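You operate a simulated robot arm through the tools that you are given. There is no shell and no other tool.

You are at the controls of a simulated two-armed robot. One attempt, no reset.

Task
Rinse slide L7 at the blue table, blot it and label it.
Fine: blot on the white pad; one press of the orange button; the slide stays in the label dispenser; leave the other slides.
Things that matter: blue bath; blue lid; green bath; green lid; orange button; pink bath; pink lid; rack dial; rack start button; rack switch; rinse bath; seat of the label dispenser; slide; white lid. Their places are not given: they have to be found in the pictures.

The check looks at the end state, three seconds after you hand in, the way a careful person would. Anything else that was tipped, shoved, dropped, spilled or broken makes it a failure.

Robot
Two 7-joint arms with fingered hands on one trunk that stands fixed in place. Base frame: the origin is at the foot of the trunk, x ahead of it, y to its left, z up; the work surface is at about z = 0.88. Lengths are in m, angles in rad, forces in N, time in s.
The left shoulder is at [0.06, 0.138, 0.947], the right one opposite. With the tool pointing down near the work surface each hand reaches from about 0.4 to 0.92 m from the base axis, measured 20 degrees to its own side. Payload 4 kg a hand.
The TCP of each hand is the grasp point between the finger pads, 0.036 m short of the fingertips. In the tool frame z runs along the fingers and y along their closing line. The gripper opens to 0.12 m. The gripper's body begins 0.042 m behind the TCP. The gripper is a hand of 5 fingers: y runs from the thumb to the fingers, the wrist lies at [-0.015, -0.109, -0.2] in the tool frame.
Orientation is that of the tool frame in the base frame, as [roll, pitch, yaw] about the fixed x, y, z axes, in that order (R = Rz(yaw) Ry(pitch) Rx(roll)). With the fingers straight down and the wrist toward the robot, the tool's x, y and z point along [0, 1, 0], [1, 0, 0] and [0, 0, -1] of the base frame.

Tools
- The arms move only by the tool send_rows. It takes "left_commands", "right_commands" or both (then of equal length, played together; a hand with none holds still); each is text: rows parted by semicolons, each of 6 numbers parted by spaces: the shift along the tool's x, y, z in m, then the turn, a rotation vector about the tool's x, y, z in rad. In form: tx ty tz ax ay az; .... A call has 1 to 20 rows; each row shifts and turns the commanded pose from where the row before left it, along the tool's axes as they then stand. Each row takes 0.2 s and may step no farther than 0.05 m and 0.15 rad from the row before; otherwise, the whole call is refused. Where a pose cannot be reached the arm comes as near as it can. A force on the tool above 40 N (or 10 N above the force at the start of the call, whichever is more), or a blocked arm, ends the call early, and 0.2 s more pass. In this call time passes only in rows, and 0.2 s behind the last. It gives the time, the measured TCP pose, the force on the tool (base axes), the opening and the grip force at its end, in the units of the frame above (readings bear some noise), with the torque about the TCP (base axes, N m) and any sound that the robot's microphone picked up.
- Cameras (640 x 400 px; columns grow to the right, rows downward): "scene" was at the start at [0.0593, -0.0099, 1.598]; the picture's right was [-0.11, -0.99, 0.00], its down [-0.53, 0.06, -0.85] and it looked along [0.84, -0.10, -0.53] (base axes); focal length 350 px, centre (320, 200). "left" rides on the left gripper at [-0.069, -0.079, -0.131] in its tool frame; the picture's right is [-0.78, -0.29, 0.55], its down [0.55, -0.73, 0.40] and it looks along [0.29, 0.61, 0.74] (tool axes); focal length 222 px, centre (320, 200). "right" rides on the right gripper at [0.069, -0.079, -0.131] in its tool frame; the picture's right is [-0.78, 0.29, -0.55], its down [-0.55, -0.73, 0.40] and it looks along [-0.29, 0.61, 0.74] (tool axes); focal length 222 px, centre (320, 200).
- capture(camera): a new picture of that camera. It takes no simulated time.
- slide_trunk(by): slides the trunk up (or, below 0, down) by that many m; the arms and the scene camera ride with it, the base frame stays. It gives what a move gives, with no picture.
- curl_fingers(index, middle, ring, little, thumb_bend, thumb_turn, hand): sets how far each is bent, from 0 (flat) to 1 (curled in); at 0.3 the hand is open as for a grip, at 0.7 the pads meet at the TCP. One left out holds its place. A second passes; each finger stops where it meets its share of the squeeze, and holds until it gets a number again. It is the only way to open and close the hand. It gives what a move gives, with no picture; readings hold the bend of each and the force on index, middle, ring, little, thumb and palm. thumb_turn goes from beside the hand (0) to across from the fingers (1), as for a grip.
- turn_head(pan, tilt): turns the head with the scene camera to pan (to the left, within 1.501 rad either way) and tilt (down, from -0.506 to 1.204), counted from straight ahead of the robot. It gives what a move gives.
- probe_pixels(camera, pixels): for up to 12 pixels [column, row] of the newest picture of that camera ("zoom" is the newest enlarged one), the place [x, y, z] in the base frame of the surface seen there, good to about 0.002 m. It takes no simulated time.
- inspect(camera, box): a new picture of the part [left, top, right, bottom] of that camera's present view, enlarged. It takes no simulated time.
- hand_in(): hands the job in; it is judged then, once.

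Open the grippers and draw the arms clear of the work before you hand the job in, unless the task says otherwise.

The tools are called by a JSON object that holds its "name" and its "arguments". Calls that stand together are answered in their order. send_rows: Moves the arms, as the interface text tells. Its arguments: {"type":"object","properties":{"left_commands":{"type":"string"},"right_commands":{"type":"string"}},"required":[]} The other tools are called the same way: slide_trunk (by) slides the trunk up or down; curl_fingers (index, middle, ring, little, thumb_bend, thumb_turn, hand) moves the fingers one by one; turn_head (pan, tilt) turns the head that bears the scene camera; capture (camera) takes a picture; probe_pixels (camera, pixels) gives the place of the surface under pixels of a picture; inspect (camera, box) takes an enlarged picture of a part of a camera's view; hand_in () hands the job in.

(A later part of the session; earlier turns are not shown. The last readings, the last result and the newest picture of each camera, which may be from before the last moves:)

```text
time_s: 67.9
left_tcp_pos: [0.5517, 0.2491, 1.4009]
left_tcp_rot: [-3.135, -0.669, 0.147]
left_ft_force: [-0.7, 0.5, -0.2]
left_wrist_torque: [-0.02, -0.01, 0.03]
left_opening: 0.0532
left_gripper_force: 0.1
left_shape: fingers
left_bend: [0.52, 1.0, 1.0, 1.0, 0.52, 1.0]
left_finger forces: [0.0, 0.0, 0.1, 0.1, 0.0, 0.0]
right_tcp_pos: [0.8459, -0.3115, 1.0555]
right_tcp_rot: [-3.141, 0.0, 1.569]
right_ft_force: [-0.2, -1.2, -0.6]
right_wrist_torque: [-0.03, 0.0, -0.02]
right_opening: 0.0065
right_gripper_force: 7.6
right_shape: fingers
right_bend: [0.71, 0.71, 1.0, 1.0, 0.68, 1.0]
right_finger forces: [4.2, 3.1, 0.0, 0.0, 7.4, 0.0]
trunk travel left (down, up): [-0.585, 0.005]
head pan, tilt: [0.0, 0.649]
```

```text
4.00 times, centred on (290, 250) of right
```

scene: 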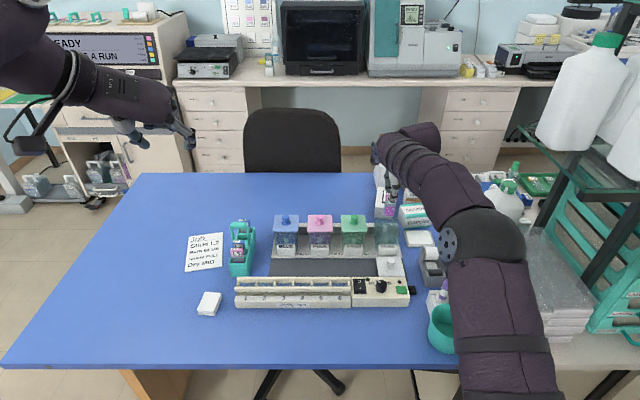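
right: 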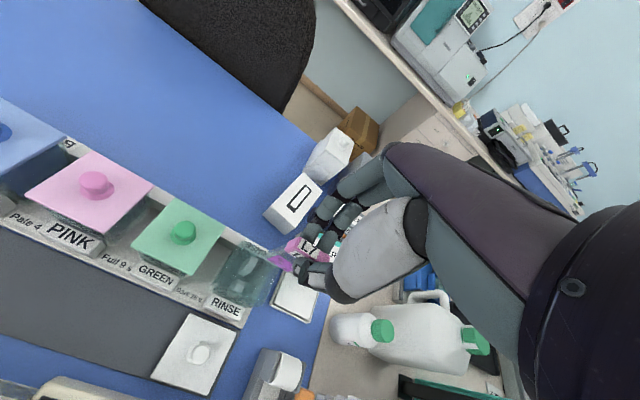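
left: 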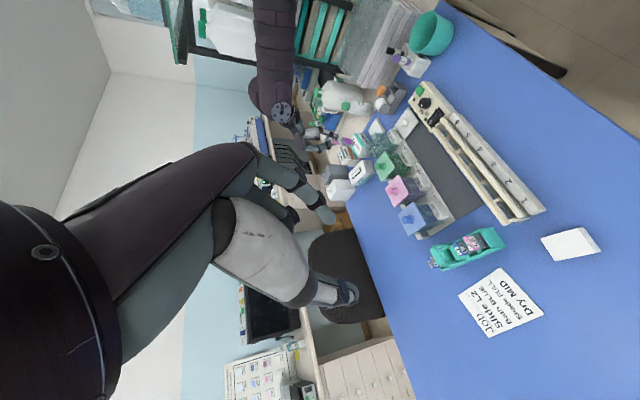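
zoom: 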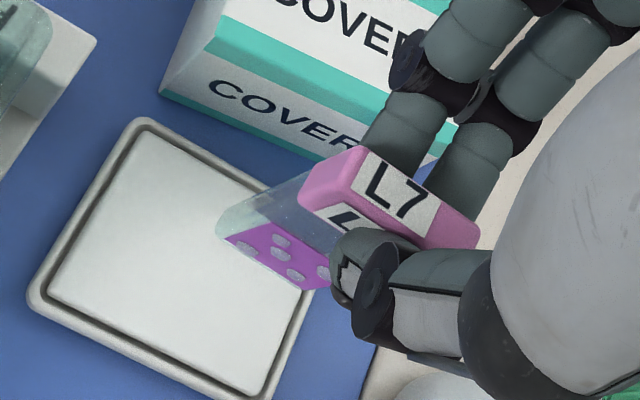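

The slide is over the pad's centre. I lower to about 5 mm above the pad, then step down gently until it touches.

{"name": "send_rows", "arguments": {"right_commands": "0.001 0 0.02 0 0 0;0 0 0.02 0 0 0;0 0 0.012 0 0 0;0 0 0 0 0 0"}}

{"name": "inspect", "arguments": {"camera": "right", "box": [240, 200, 340, 300]}}

{"name": "inspect", "arguments": {"camera": "scene", "box": [395, 205, 445, 265]}}

```text
time_s: 68.9
left_tcp_pos: [0.5517, 0.2485, 1.4002]
left_tcp_rot: [-3.134, -0.667, 0.148]
left_ft_force: [-0.2, -0.9, 0.5]
left_wrist_torque: [0.03, -0.03, 0.01]
left_opening: 0.0535
left_gripper_force: 0.1
left_shape: fingers
left_bend: [0.52, 1.0, 1.0, 1.0, 0.52, 1.0]
left_finger forces: [0.1, 0.0, 0.0, 0.1, 0.0, 0.0]
right_tcp_pos: [0.8463, -0.3091, 1.0023]
right_tcp_rot: [-3.141, -0.002, 1.571]
right_ft_force: [-0.7, -0.1, -0.1]
right_wrist_torque: [0.01, 0.0, 0.0]
right_opening: 0.0063
right_gripper_force: 7.6
right_shape: fingers
right_bend: [0.71, 0.71, 1.0, 1.0, 0.68, 1.0]
right_finger forces: [4.2, 3.1, 0.0, 0.0, 7.4, 0.0]
trunk travel left (down, up): [-0.585, 0.005]
head pan, tilt: [0.0, 0.649]
```

```text
4.00 times, centred on (290, 250) of right
```

zoom: 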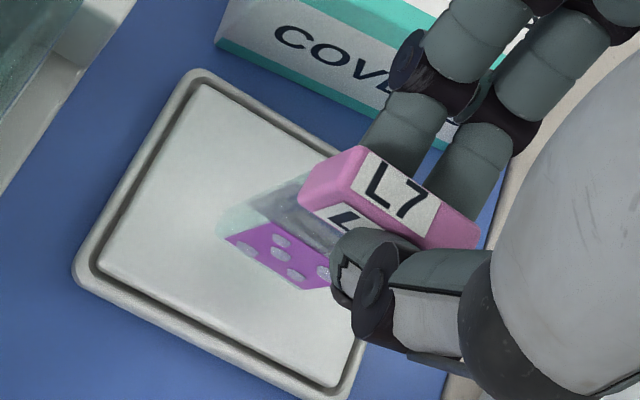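

```text
6.67 times, centred on (420, 235) of scene
```

zoom: 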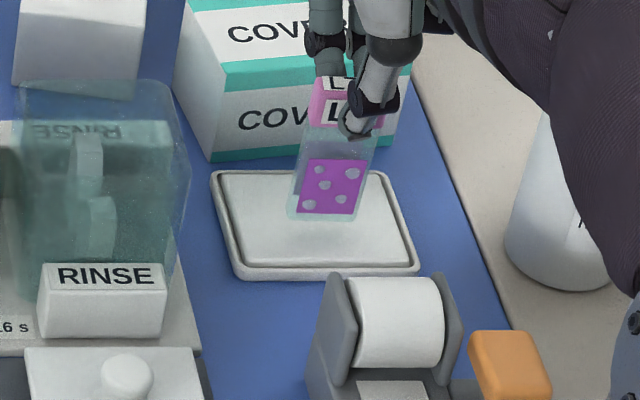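

The bottom edge is a few mm above the pad's middle. I step down in 2 mm increments, reading the force.

{"name": "send_rows", "arguments": {"right_commands": "0 0 0.003 0 0 0;0 0 0 0 0 0"}}

{"name": "send_rows", "arguments": {"right_commands": "0 0 0.002 0 0 0;0 0 0 0 0 0"}}

```text
time_s: 69.5
left_tcp_pos: [0.5514, 0.2485, 1.4003]
left_tcp_rot: [-3.136, -0.668, 0.149]
left_ft_force: [-0.5, -0.5, 0.7]
left_wrist_torque: [0.0, 0.0, 0.02]
left_opening: 0.0533
left_gripper_force: 0.0
left_shape: fingers
left_bend: [0.52, 1.0, 1.0, 1.0, 0.52, 1.0]
left_finger forces: [0.0, 0.0, 0.0, 0.0, 0.0, 0.0]
right_tcp_pos: [0.847, -0.3096, 0.9998]
right_tcp_rot: [3.141, -0.002, 1.572]
right_ft_force: [0.2, -0.3, -0.6]
right_wrist_torque: [-0.02, 0.01, 0.01]
right_opening: 0.0062
right_gripper_force: 6.6
right_shape: fingers
right_bend: [0.71, 0.71, 1.0, 1.0, 0.68, 1.0]
right_finger forces: [4.3, 3.1, 0.1, 0.1, 7.5, 0.0]
trunk travel left (down, up): [-0.585, 0.005]
head pan, tilt: [0.0, 0.649]
```

```text
time_s: 70.1
left_tcp_pos: [0.551, 0.249, 1.4012]
left_tcp_rot: [-3.135, -0.669, 0.148]
left_ft_force: [-0.7, 0.3, -1.4]
left_wrist_torque: [0.01, -0.01, 0.04]
left_opening: 0.0535
left_gripper_force: 0.1
left_shape: fingers
left_bend: [0.52, 1.0, 1.0, 1.0, 0.52, 1.0]
left_finger forces: [0.0, 0.1, 0.0, 0.0, 0.0, 0.1]
right_tcp_pos: [0.8458, -0.3089, 0.9981]
right_tcp_rot: [-3.141, 0.001, 1.571]
right_ft_force: [0.2, -0.8, -0.7]
right_wrist_torque: [0.02, 0.02, 0.02]
right_opening: 0.0064
right_gripper_force: 7.2
right_shape: fingers
right_bend: [0.71, 0.71, 1.0, 1.0, 0.68, 1.0]
right_finger forces: [4.2, 3.1, 0.0, 0.1, 7.5, 0.1]
trunk travel left (down, up): [-0.585, 0.005]
head pan, tilt: [0.0, 0.649]
```

No contact yet at z=0.998; I continue with 1.5 mm steps.

{"name": "send_rows", "arguments": {"right_commands": "0 0 0.0015 0 0 0;0 0 0 0 0 0"}}

{"name": "send_rows", "arguments": {"right_commands": "0 0 0.0015 0 0 0;0 0 0 0 0 0"}}

```text
time_s: 70.7
left_tcp_pos: [0.5505, 0.2489, 1.3997]
left_tcp_rot: [-3.137, -0.67, 0.149]
left_ft_force: [0.3, 0.8, -0.4]
left_wrist_torque: [0.0, 0.01, 0.01]
left_opening: 0.0534
left_gripper_force: 0.0
left_shape: fingers
left_bend: [0.52, 1.0, 1.0, 1.0, 0.52, 1.0]
left_finger forces: [0.0, 0.0, 0.0, 0.1, 0.0, 0.0]
right_tcp_pos: [0.8478, -0.3091, 0.9958]
right_tcp_rot: [3.14, -0.002, 1.57]
right_ft_force: [0.8, -0.7, 0.1]
right_wrist_torque: [-0.01, -0.04, -0.04]
right_opening: 0.0063
right_gripper_force: 7.3
right_shape: fingers
right_bend: [0.71, 0.71, 1.0, 1.0, 0.68, 1.0]
right_finger forces: [4.2, 3.0, 0.0, 0.0, 7.3, 0.1]
trunk travel left (down, up): [-0.585, 0.005]
head pan, tilt: [0.0, 0.649]
```

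```text
time_s: 71.3
left_tcp_pos: [0.5504, 0.2488, 1.3994]
left_tcp_rot: [-3.134, -0.668, 0.146]
left_ft_force: [0.1, -0.7, -0.2]
left_wrist_torque: [0.04, 0.01, 0.02]
left_opening: 0.0536
left_gripper_force: 0.1
left_shape: fingers
left_bend: [0.52, 1.0, 1.0, 1.0, 0.52, 1.0]
left_finger forces: [0.0, 0.0, 0.0, 0.0, 0.0, 0.0]
right_tcp_pos: [0.8465, -0.3094, 0.9947]
right_tcp_rot: [3.141, 0.002, 1.57]
right_ft_force: [-0.7, -0.4, 1.1]
right_wrist_torque: [0.01, 0.01, 0.01]
right_opening: 0.0062
right_gripper_force: 7.7
right_shape: fingers
right_bend: [0.71, 0.71, 1.0, 1.0, 0.68, 1.0]
right_finger forces: [4.5, 3.1, 0.0, 0.0, 7.5, 0.0]
trunk travel left (down, up): [-0.585, 0.005]
head pan, tilt: [0.0, 0.649]
```

Contact is starting (force z +1.1 N). I press 1 mm more and hold about 2 s for blotting.

{"name": "send_rows", "arguments": {"right_commands": "0 0 0.001 0 0 0;0 0 0 0 0 0;0 0 0 0 0 0;0 0 0 0 0 0;0 0 0 0 0 0;0 0 0 0 0 0;0 0 0 0 0 0;0 0 0 0 0 0;0 0 0 0 0 0;0 0 0 0 0 0;0 0 0 0 0 0"}}

{"name": "inspect", "arguments": {"camera": "right", "box": [240, 200, 340, 300]}}

{"name": "inspect", "arguments": {"camera": "scene", "box": [395, 205, 445, 265]}}

{"name": "inspect", "arguments": {"camera": "left", "box": [350, 90, 410, 140]}}

```text
time_s: 73.7
left_tcp_pos: [0.5509, 0.2496, 1.3994]
left_tcp_rot: [-3.135, -0.667, 0.148]
left_ft_force: [0.3, -0.4, -0.3]
left_wrist_torque: [0.0, -0.01, -0.01]
left_opening: 0.0532
left_gripper_force: 0.0
left_shape: fingers
left_bend: [0.52, 1.0, 1.0, 1.0, 0.52, 1.0]
left_finger forces: [0.0, 0.1, 0.1, 0.0, 0.0, 0.0]
right_tcp_pos: [0.8461, -0.3091, 0.9939]
right_tcp_rot: [-3.14, 0.0, 1.569]
right_ft_force: [-0.8, -2.0, 4.8]
right_wrist_torque: [-0.01, 0.06, 0.01]
right_opening: 0.0061
right_gripper_force: 8.0
right_shape: fingers
right_bend: [0.71, 0.71, 1.0, 1.0, 0.68, 1.0]
right_finger forces: [4.7, 3.4, 0.1, 0.0, 7.8, 0.0]
trunk travel left (down, up): [-0.585, 0.005]
head pan, tilt: [0.0, 0.649]
```

```text
4.00 times, centred on (290, 250) of right
```

zoom: 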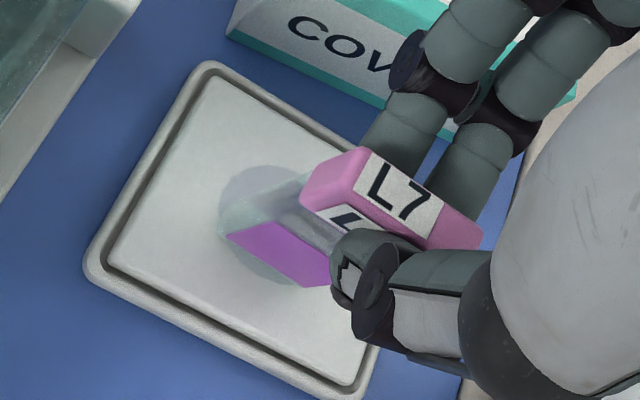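

```text
6.67 times, centred on (420, 235) of scene
```

zoom: 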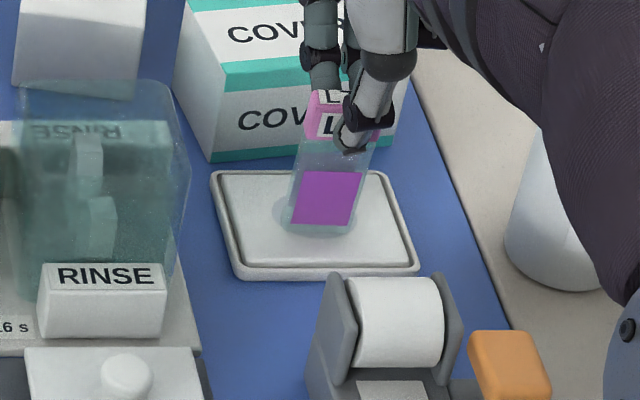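

```text
8.00 times, centred on (380, 115) of left
```

zoom: 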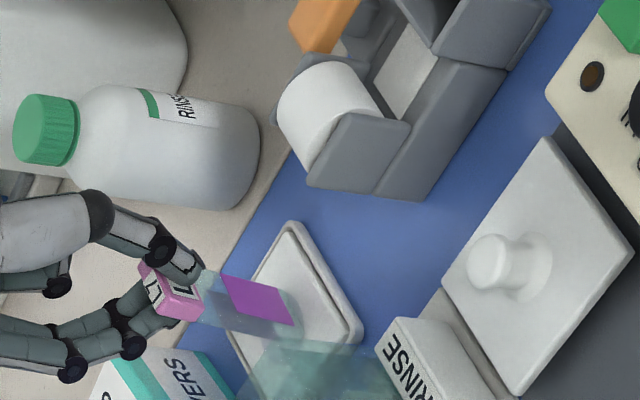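

The blot worked: a wet spot shows on the pad and the droplets on the specimen are gone. I lift the slide clear to z≈1.10 and inspect the dispenser pocket again from the side camera.

{"name": "send_rows", "arguments": {"right_commands": "0 0 -0.01 0 0 0;0 0 -0.02 0 0 0;0 0 -0.025 0 0 0;0 0 -0.025 0 0 0;0 0 -0.026 0 0 0;0 0 0 0 0 0"}}

{"name": "inspect", "arguments": {"camera": "left", "box": [370, 75, 415, 125]}}

{"name": "probe_pixels", "arguments": {"camera": "zoom", "pixels": [[330, 90], [400, 60], [300, 160], [420, 160], [240, 200], [180, 100], [350, 120], [370, 90], [260, 250], [160, 250], [480, 140], [330, 60]]}}

{"name": "inspect", "arguments": {"camera": "scene", "box": [410, 235, 465, 300]}}

```text
time_s: 75.1
left_tcp_pos: [0.5517, 0.2491, 1.4006]
left_tcp_rot: [-3.136, -0.668, 0.15]
left_ft_force: [0.4, -0.3, -0.4]
left_wrist_torque: [0.0, 0.03, 0.02]
left_opening: 0.0533
left_gripper_force: 0.1
left_shape: fingers
left_bend: [0.52, 1.0, 1.0, 1.0, 0.52, 1.0]
left_finger forces: [0.1, 0.1, 0.1, 0.0, 0.1, 0.1]
right_tcp_pos: [0.8469, -0.3075, 1.0994]
right_tcp_rot: [3.141, -0.001, 1.571]
right_ft_force: [-0.4, -0.2, -0.2]
right_wrist_torque: [0.0, -0.04, 0.01]
right_opening: 0.0062
right_gripper_force: 7.2
right_shape: fingers
right_bend: [0.71, 0.71, 1.0, 1.0, 0.68, 1.0]
right_finger forces: [4.2, 3.1, 0.0, 0.0, 7.4, 0.1]
trunk travel left (down, up): [-0.585, 0.005]
head pan, tilt: [0.0, 0.649]
```

```text
8.00 times, centred on (392, 100) of left
```

zoom: 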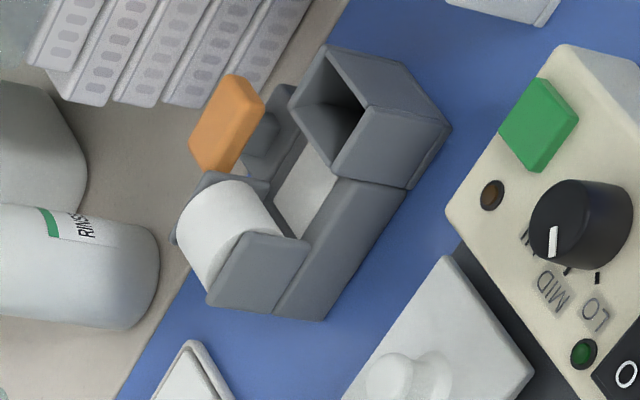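

```text
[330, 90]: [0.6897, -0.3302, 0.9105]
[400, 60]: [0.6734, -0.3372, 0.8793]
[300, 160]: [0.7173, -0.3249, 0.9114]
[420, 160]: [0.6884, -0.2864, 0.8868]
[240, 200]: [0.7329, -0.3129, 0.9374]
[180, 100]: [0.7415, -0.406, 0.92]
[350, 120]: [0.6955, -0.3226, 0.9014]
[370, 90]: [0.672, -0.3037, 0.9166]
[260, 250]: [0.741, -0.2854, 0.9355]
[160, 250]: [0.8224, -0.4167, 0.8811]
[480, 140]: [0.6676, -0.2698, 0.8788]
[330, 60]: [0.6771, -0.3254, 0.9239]
```

```text
6.15 times, centred on (438, 268) of scene
```

zoom: 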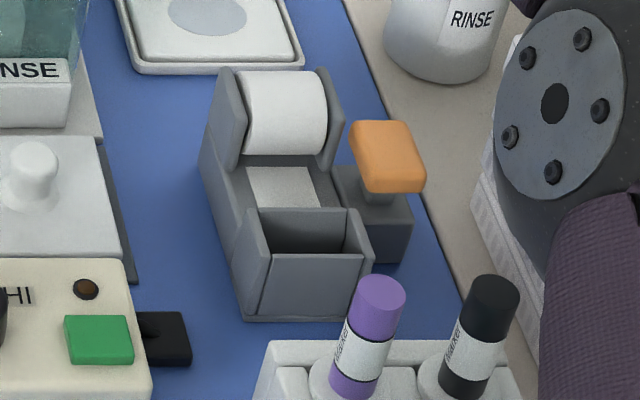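

The pocket is clearly visible. I probe its rim and inner walls in this scene zoom to fix its centre.

{"name": "inspect", "arguments": {"camera": "scene", "box": [425, 262, 455, 292]}}

{"name": "probe_pixels", "arguments": {"camera": "zoom", "pixels": [[175, 130], [200, 130], [290, 120], [350, 115], [372, 130], [300, 170], [300, 182], [300, 198], [180, 190], [400, 180], [250, 150], [340, 150]]}}

```text
13.33 times, centred on (440, 277) of scene
```

zoom: 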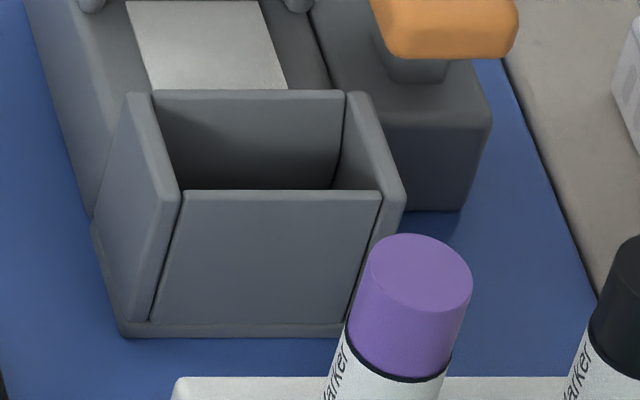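

```text
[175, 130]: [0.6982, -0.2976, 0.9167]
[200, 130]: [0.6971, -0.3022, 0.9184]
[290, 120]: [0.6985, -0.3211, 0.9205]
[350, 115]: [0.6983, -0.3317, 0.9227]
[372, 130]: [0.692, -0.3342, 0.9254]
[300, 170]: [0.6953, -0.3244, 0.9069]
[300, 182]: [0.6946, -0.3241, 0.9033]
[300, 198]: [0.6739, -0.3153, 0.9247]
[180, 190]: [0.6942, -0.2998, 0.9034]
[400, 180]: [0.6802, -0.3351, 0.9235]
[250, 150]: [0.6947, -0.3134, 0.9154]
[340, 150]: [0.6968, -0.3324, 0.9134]
```

The pocket interior is about x 0.678–0.696, y −0.2935…−0.332 (centre (0.687,−0.313)), rim z≈0.925. I bring the slide back over it at a safe height and rotate the hand 0.115 rad to stand the slide upright.

{"name": "send_rows", "arguments": {"right_commands": "-0.0014 -0.038 0 0 0 0;-0.0014 -0.038 0 0 0 0;-0.0014 -0.038 0 0 0 0;-0.0014 -0.038 0 0 0 0;0 0 0 0.115 0 0;0 0 0 0 0 0"}}

{"name": "capture", "arguments": {"camera": "scene"}}

{"name": "inspect", "arguments": {"camera": "left", "box": [360, 70, 420, 120]}}

{"name": "inspect", "arguments": {"camera": "scene", "box": [415, 225, 475, 300]}}

{"name": "capture", "arguments": {"camera": "right"}}

```text
time_s: 76.5
left_tcp_pos: [0.5511, 0.2476, 1.4002]
left_tcp_rot: [-3.136, -0.67, 0.148]
left_ft_force: [-1.1, 0.3, -0.4]
left_wrist_torque: [-0.06, -0.02, -0.03]
left_opening: 0.0534
left_gripper_force: 0.1
left_shape: fingers
left_bend: [0.52, 1.0, 1.0, 1.0, 0.52, 1.0]
left_finger forces: [0.1, 0.0, 0.0, 0.0, 0.1, 0.1]
right_tcp_pos: [0.6927, -0.3155, 1.1003]
right_tcp_rot: [-3.027, 0.001, 1.571]
right_ft_force: [-0.5, 0.2, -1.3]
right_wrist_torque: [-0.05, 0.02, 0.02]
right_opening: 0.0062
right_gripper_force: 6.4
right_shape: fingers
right_bend: [0.71, 0.71, 1.0, 1.0, 0.68, 1.0]
right_finger forces: [3.8, 3.1, 0.0, 0.0, 7.0, 0.1]
trunk travel left (down, up): [-0.585, 0.005]
head pan, tilt: [0.0, 0.649]
```

```text
taken
```

scene: 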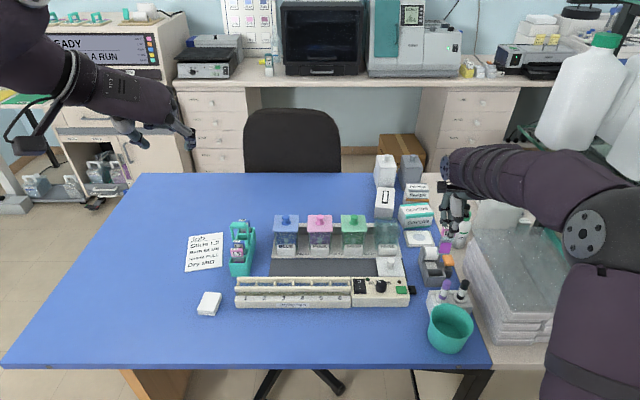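

```text
8.00 times, centred on (390, 95) of left
```

zoom: 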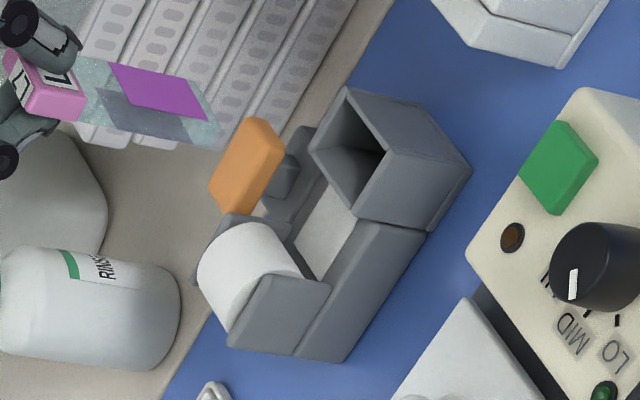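

```text
5.33 times, centred on (445, 262) of scene
```

zoom: 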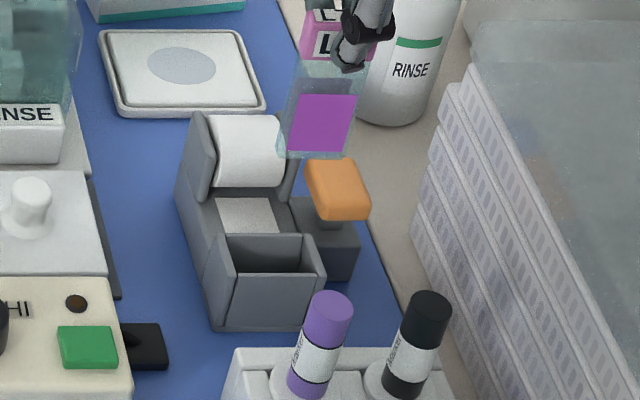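

```text
taken
```

right: 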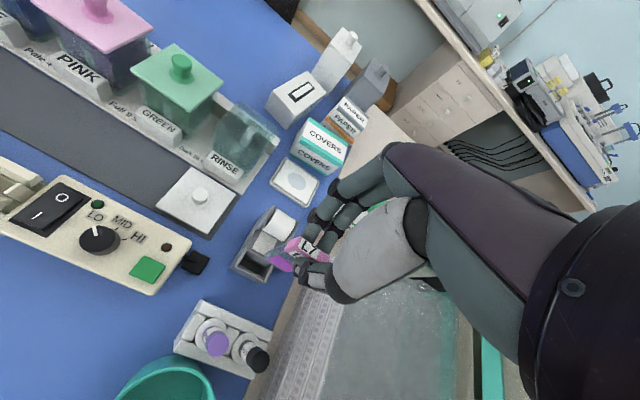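

The slide is above the dispenser. I probe its front face and edges to verify uprightness and centre it in y over the pocket.

{"name": "inspect", "arguments": {"camera": "scene", "box": [435, 220, 465, 260]}}

{"name": "probe_pixels", "arguments": {"camera": "zoom", "pixels": [[230, 160], [300, 160], [330, 165], [220, 220], [280, 225], [330, 225], [205, 255], [330, 265], [255, 70], [270, 240], [230, 40], [350, 140]]}}

{"name": "inspect", "arguments": {"camera": "left", "box": [345, 65, 385, 105]}}

{"name": "probe_pixels", "arguments": {"camera": "zoom", "pixels": [[220, 110], [270, 130], [330, 150], [360, 165], [250, 160], [320, 200], [400, 215], [380, 190], [130, 150], [110, 130], [410, 190], [300, 140]]}}

```text
10.00 times, centred on (450, 240) of scene
```

zoom: 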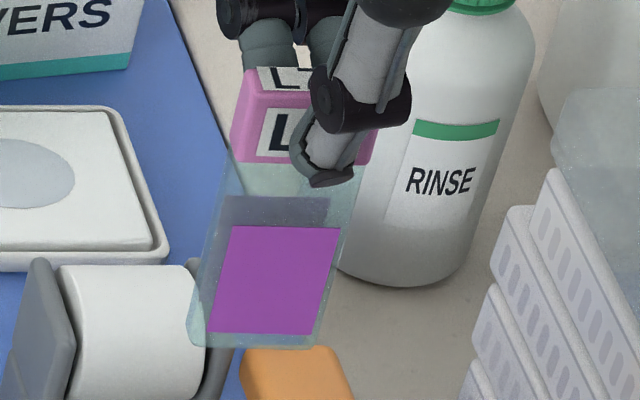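

```text
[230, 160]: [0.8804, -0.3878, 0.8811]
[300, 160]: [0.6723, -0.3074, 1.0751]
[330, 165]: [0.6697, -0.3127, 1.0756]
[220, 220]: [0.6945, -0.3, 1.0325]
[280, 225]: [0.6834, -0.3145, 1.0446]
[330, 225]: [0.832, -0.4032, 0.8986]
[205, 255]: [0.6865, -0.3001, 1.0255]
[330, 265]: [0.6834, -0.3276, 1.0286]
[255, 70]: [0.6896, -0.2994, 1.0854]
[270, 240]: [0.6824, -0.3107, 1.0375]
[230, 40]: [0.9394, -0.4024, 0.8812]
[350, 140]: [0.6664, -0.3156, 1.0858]
```

```text
10.00 times, centred on (365, 85) of left
```

zoom: 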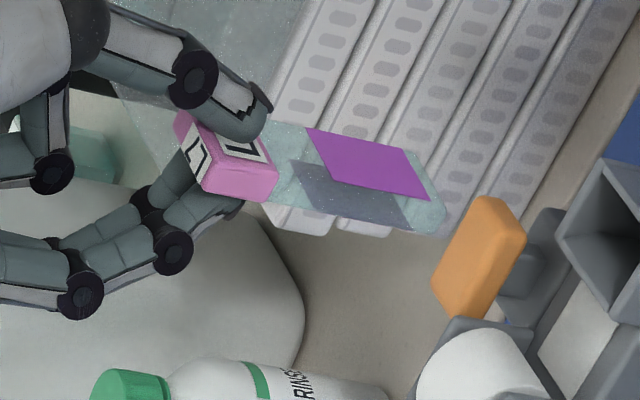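

```text
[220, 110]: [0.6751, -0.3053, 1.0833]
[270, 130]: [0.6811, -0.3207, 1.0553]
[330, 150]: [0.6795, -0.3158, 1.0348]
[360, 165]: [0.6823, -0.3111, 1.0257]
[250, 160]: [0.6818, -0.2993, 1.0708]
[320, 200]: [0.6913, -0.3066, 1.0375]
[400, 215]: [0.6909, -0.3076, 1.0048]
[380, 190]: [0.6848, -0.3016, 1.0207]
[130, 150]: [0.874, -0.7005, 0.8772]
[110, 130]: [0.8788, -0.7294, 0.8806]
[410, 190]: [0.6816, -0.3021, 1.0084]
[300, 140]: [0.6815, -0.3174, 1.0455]
```

The slide is upright (front x≈0.682 top to bottom), centre about (0.6855,−0.3135). I shift 1.5 mm forward and lower to just above the pocket rim.

{"name": "send_rows", "arguments": {"right_commands": "0.0003 0.0027 0.0192 0 0 0;0.0002 0.0027 0.0191 0 0 0;0.0002 0.0027 0.0191 0 0 0;0 0 0 0 0 0"}}

{"name": "inspect", "arguments": {"camera": "scene", "box": [420, 235, 465, 295]}}

{"name": "inspect", "arguments": {"camera": "left", "box": [360, 65, 415, 115]}}

{"name": "inspect", "arguments": {"camera": "right", "box": [220, 190, 340, 310]}}

```text
time_s: 77.5
left_tcp_pos: [0.5517, 0.2497, 1.4011]
left_tcp_rot: [-3.135, -0.667, 0.147]
left_ft_force: [-0.8, -0.2, 0.5]
left_wrist_torque: [-0.01, -0.02, 0.02]
left_opening: 0.0533
left_gripper_force: 0.1
left_shape: fingers
left_bend: [0.52, 1.0, 1.0, 1.0, 0.52, 1.0]
left_finger forces: [0.0, 0.0, 0.0, 0.0, 0.0, 0.0]
right_tcp_pos: [0.6948, -0.3135, 1.0424]
right_tcp_rot: [-3.025, 0.0, 1.572]
right_ft_force: [-0.3, -0.1, 0.1]
right_wrist_torque: [-0.01, 0.0, -0.02]
right_opening: 0.0063
right_gripper_force: 7.0
right_shape: fingers
right_bend: [0.71, 0.71, 1.0, 1.0, 0.68, 1.0]
right_finger forces: [3.9, 3.1, 0.1, 0.0, 7.0, 0.1]
trunk travel left (down, up): [-0.585, 0.005]
head pan, tilt: [0.0, 0.649]
```

```text
6.67 times, centred on (442, 265) of scene
```

zoom: 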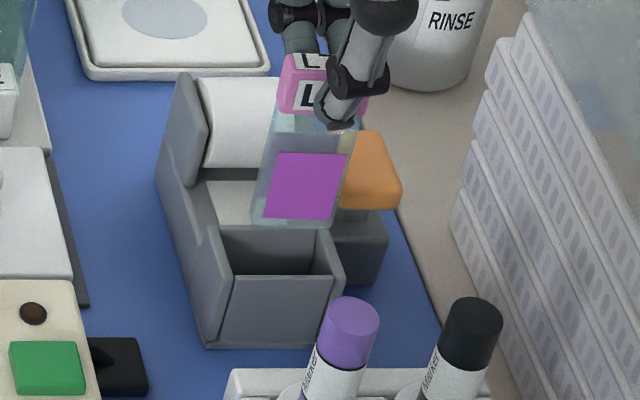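

```text
8.00 times, centred on (388, 90) of left
```

zoom: 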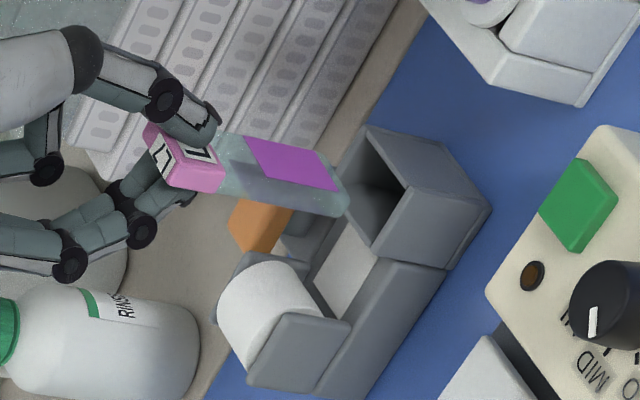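

```text
3.33 times, centred on (280, 250) of right
```

zoom: 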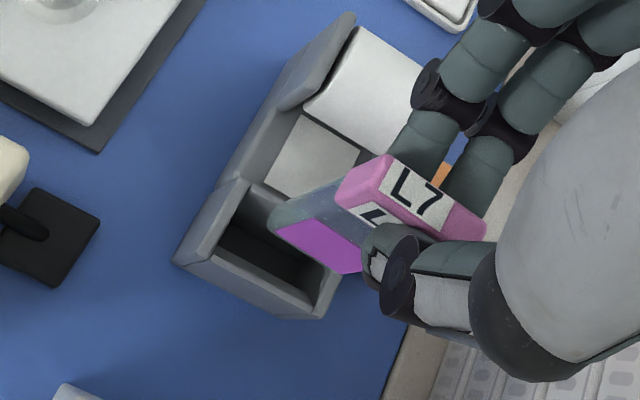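

The slide hovers just above the pocket. I zoom in tight and probe the slide's bottom corners and the pocket's side walls to fine-tune y.

{"name": "inspect", "arguments": {"camera": "scene", "box": [425, 255, 455, 285]}}

{"name": "probe_pixels", "arguments": {"camera": "zoom", "pixels": [[165, 170], [185, 170], [172, 200], [205, 245], [365, 235], [385, 240], [200, 150], [330, 150], [340, 130], [188, 140], [280, 262], [280, 250]]}}

{"name": "inspect", "arguments": {"camera": "right", "box": [250, 220, 310, 280]}}

{"name": "probe_pixels", "arguments": {"camera": "zoom", "pixels": [[120, 160], [100, 210], [330, 330], [290, 360], [60, 300], [160, 150], [200, 190], [330, 260], [150, 240], [230, 300], [180, 300], [90, 260]]}}

```text
13.33 times, centred on (440, 270) of scene
```

zoom: 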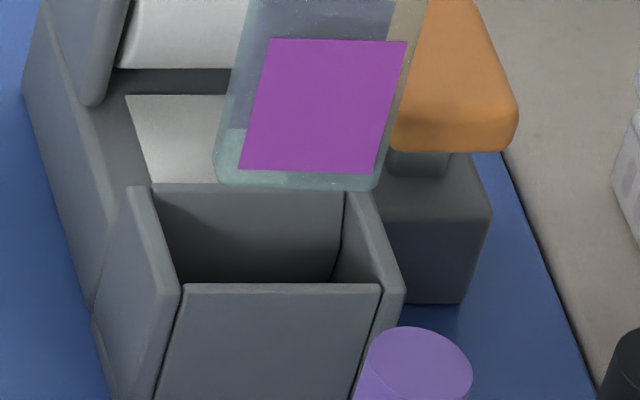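

```text
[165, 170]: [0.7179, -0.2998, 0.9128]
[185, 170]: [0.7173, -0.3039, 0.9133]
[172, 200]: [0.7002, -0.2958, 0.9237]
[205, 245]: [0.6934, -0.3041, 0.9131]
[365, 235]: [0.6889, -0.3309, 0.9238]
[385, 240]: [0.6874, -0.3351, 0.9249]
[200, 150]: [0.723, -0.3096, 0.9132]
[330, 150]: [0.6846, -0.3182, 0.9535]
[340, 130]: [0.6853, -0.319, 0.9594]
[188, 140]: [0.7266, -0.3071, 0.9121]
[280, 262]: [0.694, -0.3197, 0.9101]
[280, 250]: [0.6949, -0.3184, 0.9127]
```

```text
6.67 times, centred on (280, 250) of right
```

zoom: 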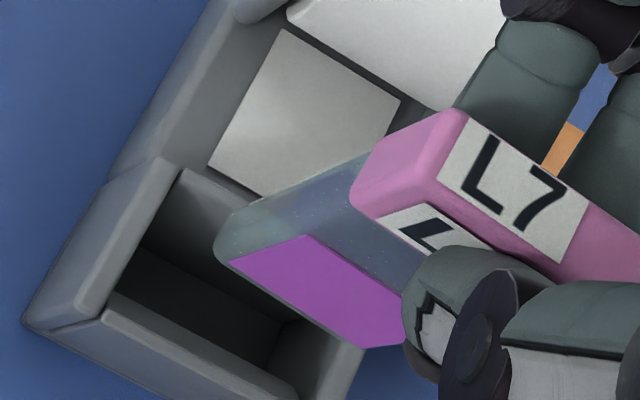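

```text
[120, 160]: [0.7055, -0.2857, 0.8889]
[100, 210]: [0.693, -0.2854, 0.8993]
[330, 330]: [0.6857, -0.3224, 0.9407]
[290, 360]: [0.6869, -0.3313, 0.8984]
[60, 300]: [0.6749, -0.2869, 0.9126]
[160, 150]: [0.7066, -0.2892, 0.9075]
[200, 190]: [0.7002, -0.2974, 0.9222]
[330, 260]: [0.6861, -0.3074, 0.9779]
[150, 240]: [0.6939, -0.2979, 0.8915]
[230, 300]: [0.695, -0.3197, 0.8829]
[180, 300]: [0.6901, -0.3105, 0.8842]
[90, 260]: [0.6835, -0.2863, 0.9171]
```

The slide's bottom spans y −0.2957…−0.3282 against the pocket's −0.2925…−0.331, so it is centred; x is within ~1 mm. I lower it 4 cm into the pocket.

{"name": "send_rows", "arguments": {"right_commands": "0 0.0002 0.01 0 0 0;0 0.0011 0.01 0 0 0;0 0.0011 0.01 0 0 0;0 0 0 0 0 0"}}

{"name": "inspect", "arguments": {"camera": "scene", "box": [425, 245, 455, 285]}}

{"name": "inspect", "arguments": {"camera": "right", "box": [240, 210, 320, 290]}}

```text
time_s: 78.5
left_tcp_pos: [0.5503, 0.2487, 1.3999]
left_tcp_rot: [-3.135, -0.668, 0.148]
left_ft_force: [-0.3, 0.6, -0.1]
left_wrist_torque: [-0.02, 0.0, 0.01]
left_opening: 0.0533
left_gripper_force: 0.1
left_shape: fingers
left_bend: [0.52, 1.0, 1.0, 1.0, 0.52, 1.0]
left_finger forces: [0.0, 0.0, 0.0, 0.0, 0.1, 0.1]
right_tcp_pos: [0.6949, -0.314, 1.0117]
right_tcp_rot: [-3.026, -0.001, 1.57]
right_ft_force: [-0.3, -0.3, -1.1]
right_wrist_torque: [-0.01, 0.03, -0.03]
right_opening: 0.0063
right_gripper_force: 7.1
right_shape: fingers
right_bend: [0.71, 0.71, 1.0, 1.0, 0.68, 1.0]
right_finger forces: [3.7, 3.0, 0.0, 0.0, 6.9, 0.0]
trunk travel left (down, up): [-0.585, 0.005]
head pan, tilt: [0.0, 0.649]
```

```text
10.00 times, centred on (440, 265) of scene
```

zoom: 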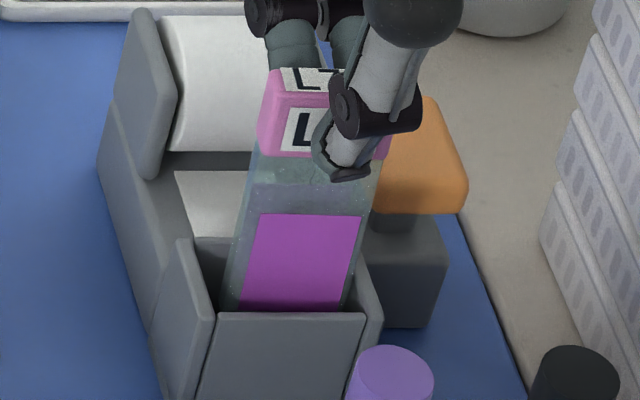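

```text
5.00 times, centred on (280, 250) of right
```

zoom: 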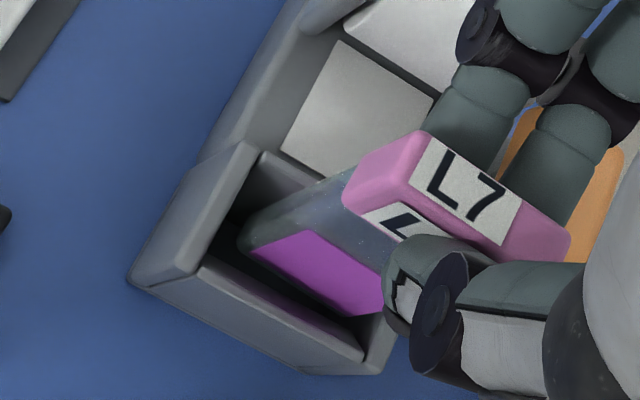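

The slide is inside the pocket without contact. I lower 19 mm more, then finish with small steps to the floor (≈0.884).

{"name": "send_rows", "arguments": {"right_commands": "0 0.0011 0.01 0 0 0;0 0.0009 0.008 0 0 0;0 0 0 0 0 0"}}

{"name": "send_rows", "arguments": {"right_commands": "0 0.0002 0.002 0 0 0;0 0 0 0 0 0"}}

{"name": "inspect", "arguments": {"camera": "scene", "box": [425, 245, 455, 285]}}

{"name": "inspect", "arguments": {"camera": "right", "box": [240, 210, 320, 290]}}

{"name": "inspect", "arguments": {"camera": "left", "box": [365, 70, 415, 115]}}

```text
time_s: 79.3
left_tcp_pos: [0.5509, 0.2491, 1.401]
left_tcp_rot: [-3.134, -0.669, 0.147]
left_ft_force: [-0.1, -0.3, 0.6]
left_wrist_torque: [0.0, -0.02, -0.03]
left_opening: 0.0533
left_gripper_force: 0.1
left_shape: fingers
left_bend: [0.52, 1.0, 1.0, 1.0, 0.52, 1.0]
left_finger forces: [0.0, 0.1, 0.0, 0.0, 0.1, 0.1]
right_tcp_pos: [0.6954, -0.3129, 0.9946]
right_tcp_rot: [-3.026, 0.0, 1.57]
right_ft_force: [-1.7, -0.8, -0.7]
right_wrist_torque: [-0.01, 0.04, -0.01]
right_opening: 0.0064
right_gripper_force: 6.4
right_shape: fingers
right_bend: [0.71, 0.71, 1.0, 1.0, 0.68, 1.0]
right_finger forces: [3.5, 3.1, 0.1, 0.0, 6.9, 0.0]
trunk travel left (down, up): [-0.585, 0.005]
head pan, tilt: [0.0, 0.649]
```

```text
time_s: 79.9
left_tcp_pos: [0.5514, 0.2496, 1.4004]
left_tcp_rot: [-3.135, -0.669, 0.149]
left_ft_force: [-0.1, 0.4, -0.5]
left_wrist_torque: [0.04, 0.0, 0.01]
left_opening: 0.0533
left_gripper_force: 0.1
left_shape: fingers
left_bend: [0.52, 1.0, 1.0, 1.0, 0.52, 1.0]
left_finger forces: [0.0, 0.1, 0.0, 0.0, 0.1, 0.0]
right_tcp_pos: [0.6949, -0.3141, 0.9936]
right_tcp_rot: [-3.026, 0.002, 1.572]
right_ft_force: [-0.7, 0.2, -0.7]
right_wrist_torque: [0.0, 0.02, -0.01]
right_opening: 0.0062
right_gripper_force: 6.8
right_shape: fingers
right_bend: [0.71, 0.71, 1.0, 1.0, 0.68, 1.0]
right_finger forces: [3.7, 3.0, 0.0, 0.0, 6.9, 0.0]
trunk travel left (down, up): [-0.585, 0.005]
head pan, tilt: [0.0, 0.649]
```

```text
10.00 times, centred on (440, 265) of scene
```

zoom: 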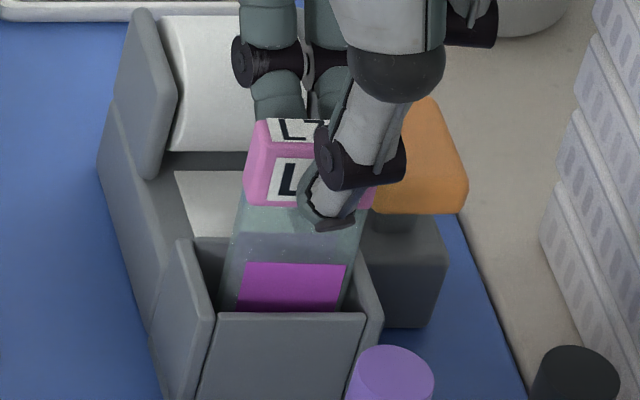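

```text
5.00 times, centred on (280, 250) of right
```

zoom: 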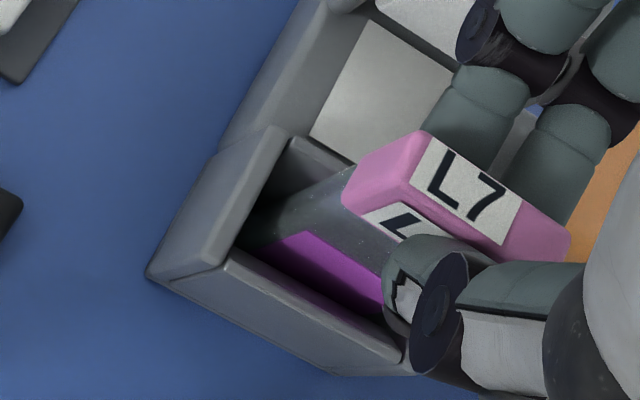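

```text
8.89 times, centred on (390, 92) of left
```

zoom: 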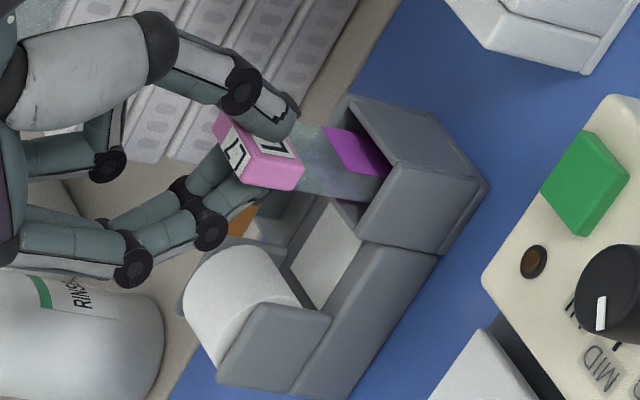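

Still no floor contact. I continue down in 2 mm steps until the floor is felt.

{"name": "send_rows", "arguments": {"right_commands": "0 0.0002 0.002 0 0 0;0 0 0 0 0 0"}}

{"name": "send_rows", "arguments": {"right_commands": "0 0.0002 0.0015 0 0 0;0 0 0 0 0 0"}}

```text
time_s: 80.5
left_tcp_pos: [0.5514, 0.2478, 1.4002]
left_tcp_rot: [-3.136, -0.669, 0.148]
left_ft_force: [0.4, -0.2, -0.2]
left_wrist_torque: [-0.03, -0.02, -0.01]
left_opening: 0.0532
left_gripper_force: 0.0
left_shape: fingers
left_bend: [0.52, 1.0, 1.0, 1.0, 0.52, 1.0]
left_finger forces: [0.0, 0.0, 0.0, 0.0, 0.0, 0.0]
right_tcp_pos: [0.6952, -0.3136, 0.9902]
right_tcp_rot: [-3.029, -0.001, 1.569]
right_ft_force: [-0.5, 0.4, -0.4]
right_wrist_torque: [-0.02, 0.0, 0.01]
right_opening: 0.0062
right_gripper_force: 6.6
right_shape: fingers
right_bend: [0.71, 0.71, 1.0, 1.0, 0.68, 1.0]
right_finger forces: [3.6, 3.0, 0.1, 0.0, 6.9, 0.1]
trunk travel left (down, up): [-0.585, 0.005]
head pan, tilt: [0.0, 0.649]
```

```text
time_s: 81.1
left_tcp_pos: [0.5509, 0.2497, 1.3996]
left_tcp_rot: [-3.136, -0.668, 0.147]
left_ft_force: [-1.0, -0.2, 0.5]
left_wrist_torque: [0.03, -0.04, -0.04]
left_opening: 0.0533
left_gripper_force: 0.1
left_shape: fingers
left_bend: [0.52, 1.0, 1.0, 1.0, 0.52, 1.0]
left_finger forces: [0.0, 0.0, 0.0, 0.0, 0.0, 0.0]
right_tcp_pos: [0.6948, -0.3152, 0.9882]
right_tcp_rot: [-3.028, 0.001, 1.572]
right_ft_force: [0.7, -0.6, 2.4]
right_wrist_torque: [0.03, 0.04, -0.02]
right_opening: 0.0063
right_gripper_force: 7.1
right_shape: fingers
right_bend: [0.71, 0.71, 1.0, 1.0, 0.68, 1.0]
right_finger forces: [3.9, 3.1, 0.1, 0.1, 7.4, 0.0]
trunk travel left (down, up): [-0.585, 0.005]
head pan, tilt: [0.0, 0.649]
```

Floor contact (+2.4 N) at TCP z≈0.988. I ease up half a millimetre and open the three digits slightly to release the slide.

{"name": "send_rows", "arguments": {"right_commands": "0 -0.0001 -0.0007 0 0 0;0 0 0 0 0 0"}}

{"name": "curl_fingers", "arguments": {"hand": "right", "index": 0.63, "middle": 0.63, "thumb_bend": 0.61}}

{"name": "inspect", "arguments": {"camera": "scene", "box": [425, 245, 455, 285]}}

{"name": "inspect", "arguments": {"camera": "right", "box": [240, 210, 320, 290]}}

{"name": "inspect", "arguments": {"camera": "left", "box": [365, 70, 415, 115]}}

```text
time_s: 81.7
left_tcp_pos: [0.5502, 0.2487, 1.3994]
left_tcp_rot: [-3.134, -0.668, 0.147]
left_ft_force: [-0.1, 0.1, 0.1]
left_wrist_torque: [0.02, 0.02, 0.01]
left_opening: 0.0533
left_gripper_force: 0.1
left_shape: fingers
left_bend: [0.52, 1.0, 1.0, 1.0, 0.52, 1.0]
left_finger forces: [0.0, 0.1, 0.1, 0.0, 0.1, 0.0]
right_tcp_pos: [0.6947, -0.3141, 0.9906]
right_tcp_rot: [-3.027, -0.001, 1.571]
right_ft_force: [0.2, -0.5, 3.2]
right_wrist_torque: [-0.02, 0.01, 0.01]
right_opening: 0.0062
right_gripper_force: 7.7
right_shape: fingers
right_bend: [0.71, 0.71, 1.0, 1.0, 0.68, 1.0]
right_finger forces: [4.1, 3.4, 0.1, 0.1, 7.5, 0.1]
trunk travel left (down, up): [-0.585, 0.005]
head pan, tilt: [0.0, 0.649]
```

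```text
time_s: 82.7
left_tcp_pos: [0.5495, 0.2491, 1.3993]
left_tcp_rot: [-3.137, -0.669, 0.15]
left_ft_force: [0.2, 0.6, -0.1]
left_wrist_torque: [-0.02, 0.01, 0.02]
left_opening: 0.0531
left_gripper_force: 0.1
left_shape: fingers
left_bend: [0.52, 1.0, 1.0, 1.0, 0.52, 1.0]
left_finger forces: [0.0, 0.0, 0.0, 0.0, 0.0, 0.1]
right_tcp_pos: [0.6943, -0.3144, 0.9889]
right_tcp_rot: [-3.026, -0.002, 1.571]
right_ft_force: [-0.1, 0.5, 0.5]
right_wrist_torque: [0.01, -0.03, 0.0]
right_opening: 0.0234
right_gripper_force: 0.0
right_shape: fingers
right_bend: [0.63, 0.63, 1.0, 1.0, 0.61, 1.0]
right_finger forces: [0.0, 0.0, 0.0, 0.0, 0.1, 0.0]
trunk travel left (down, up): [-0.585, 0.005]
head pan, tilt: [0.0, 0.649]
```

```text
10.00 times, centred on (440, 265) of scene
```

zoom: 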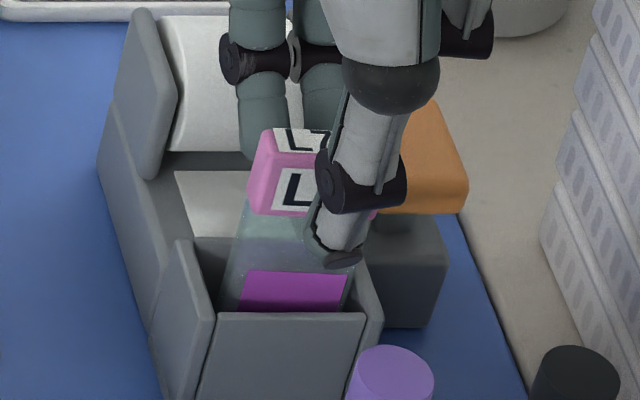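

```text
5.00 times, centred on (280, 250) of right
```

zoom: 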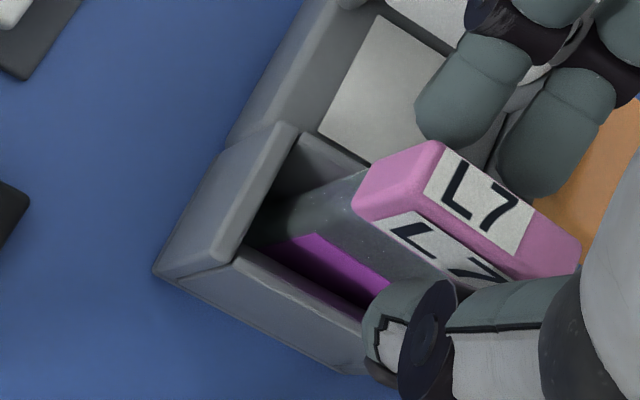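

```text
8.89 times, centred on (390, 92) of left
```

zoom: 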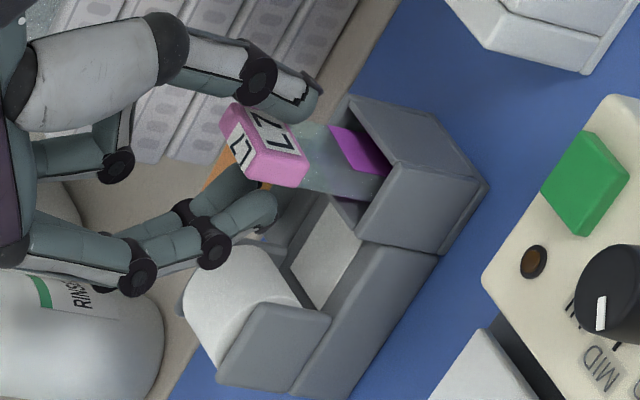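

The slide is released and stands in the seat, gaps visible on both sides of the tab. I raise the right hand straight up clear of it.

{"name": "send_rows", "arguments": {"right_commands": "0 -0.0006 -0.005 0 0 0;0 -0.0011 -0.01 0 0 0;0 -0.0017 -0.015 0 0 0;0 -0.0023 -0.02 0 0 0;0 -0.0029 -0.025 0 0 0;0 -0.0034 -0.03 0 0 0;0 0 0 0 0 0"}}

{"name": "inspect", "arguments": {"camera": "scene", "box": [420, 240, 460, 290]}}

{"name": "inspect", "arguments": {"camera": "left", "box": [365, 70, 415, 115]}}

{"name": "inspect", "arguments": {"camera": "right", "box": [220, 190, 340, 310]}}

```text
time_s: 84.3
left_tcp_pos: [0.5505, 0.2497, 1.4]
left_tcp_rot: [-3.135, -0.667, 0.148]
left_ft_force: [-0.6, 0.4, -0.4]
left_wrist_torque: [0.0, 0.0, -0.02]
left_opening: 0.0531
left_gripper_force: 0.1
left_shape: fingers
left_bend: [0.52, 1.0, 1.0, 1.0, 0.52, 1.0]
left_finger forces: [0.0, 0.1, 0.0, 0.0, 0.1, 0.0]
right_tcp_pos: [0.6947, -0.314, 1.0943]
right_tcp_rot: [-3.027, 0.001, 1.57]
right_ft_force: [1.3, -0.6, 0.5]
right_wrist_torque: [0.05, 0.01, 0.01]
right_opening: 0.0231
right_gripper_force: 0.1
right_shape: fingers
right_bend: [0.63, 0.63, 1.0, 1.0, 0.61, 1.0]
right_finger forces: [0.1, 0.0, 0.0, 0.0, 0.1, 0.0]
trunk travel left (down, up): [-0.585, 0.005]
head pan, tilt: [0.0, 0.649]
```

```text
8.00 times, centred on (440, 265) of scene
```

zoom: 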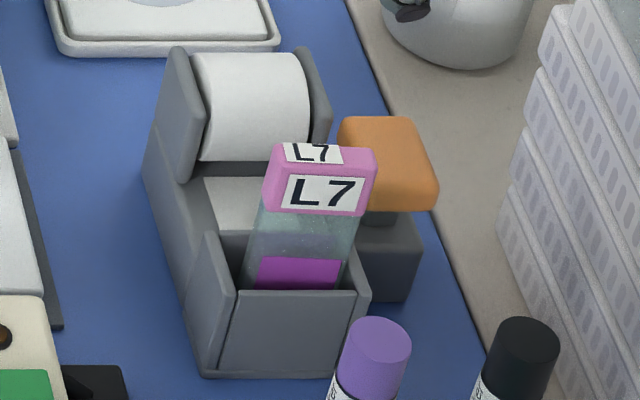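

```text
8.89 times, centred on (390, 92) of left
```

zoom: 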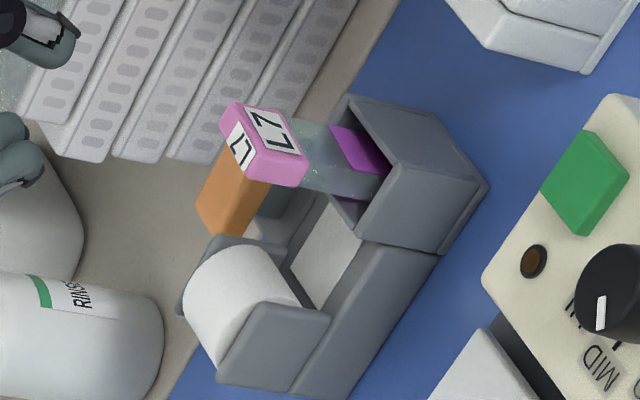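

```text
3.33 times, centred on (280, 250) of right
```

zoom: 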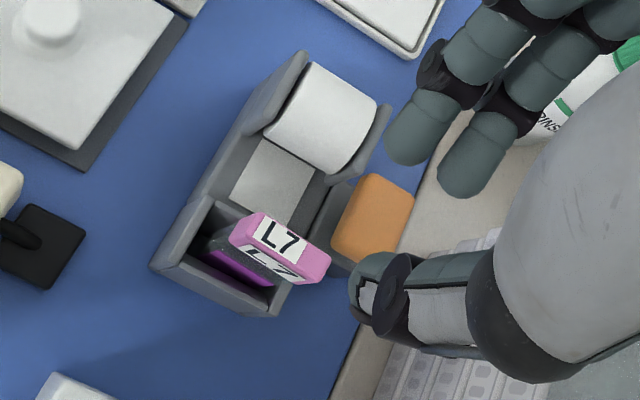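

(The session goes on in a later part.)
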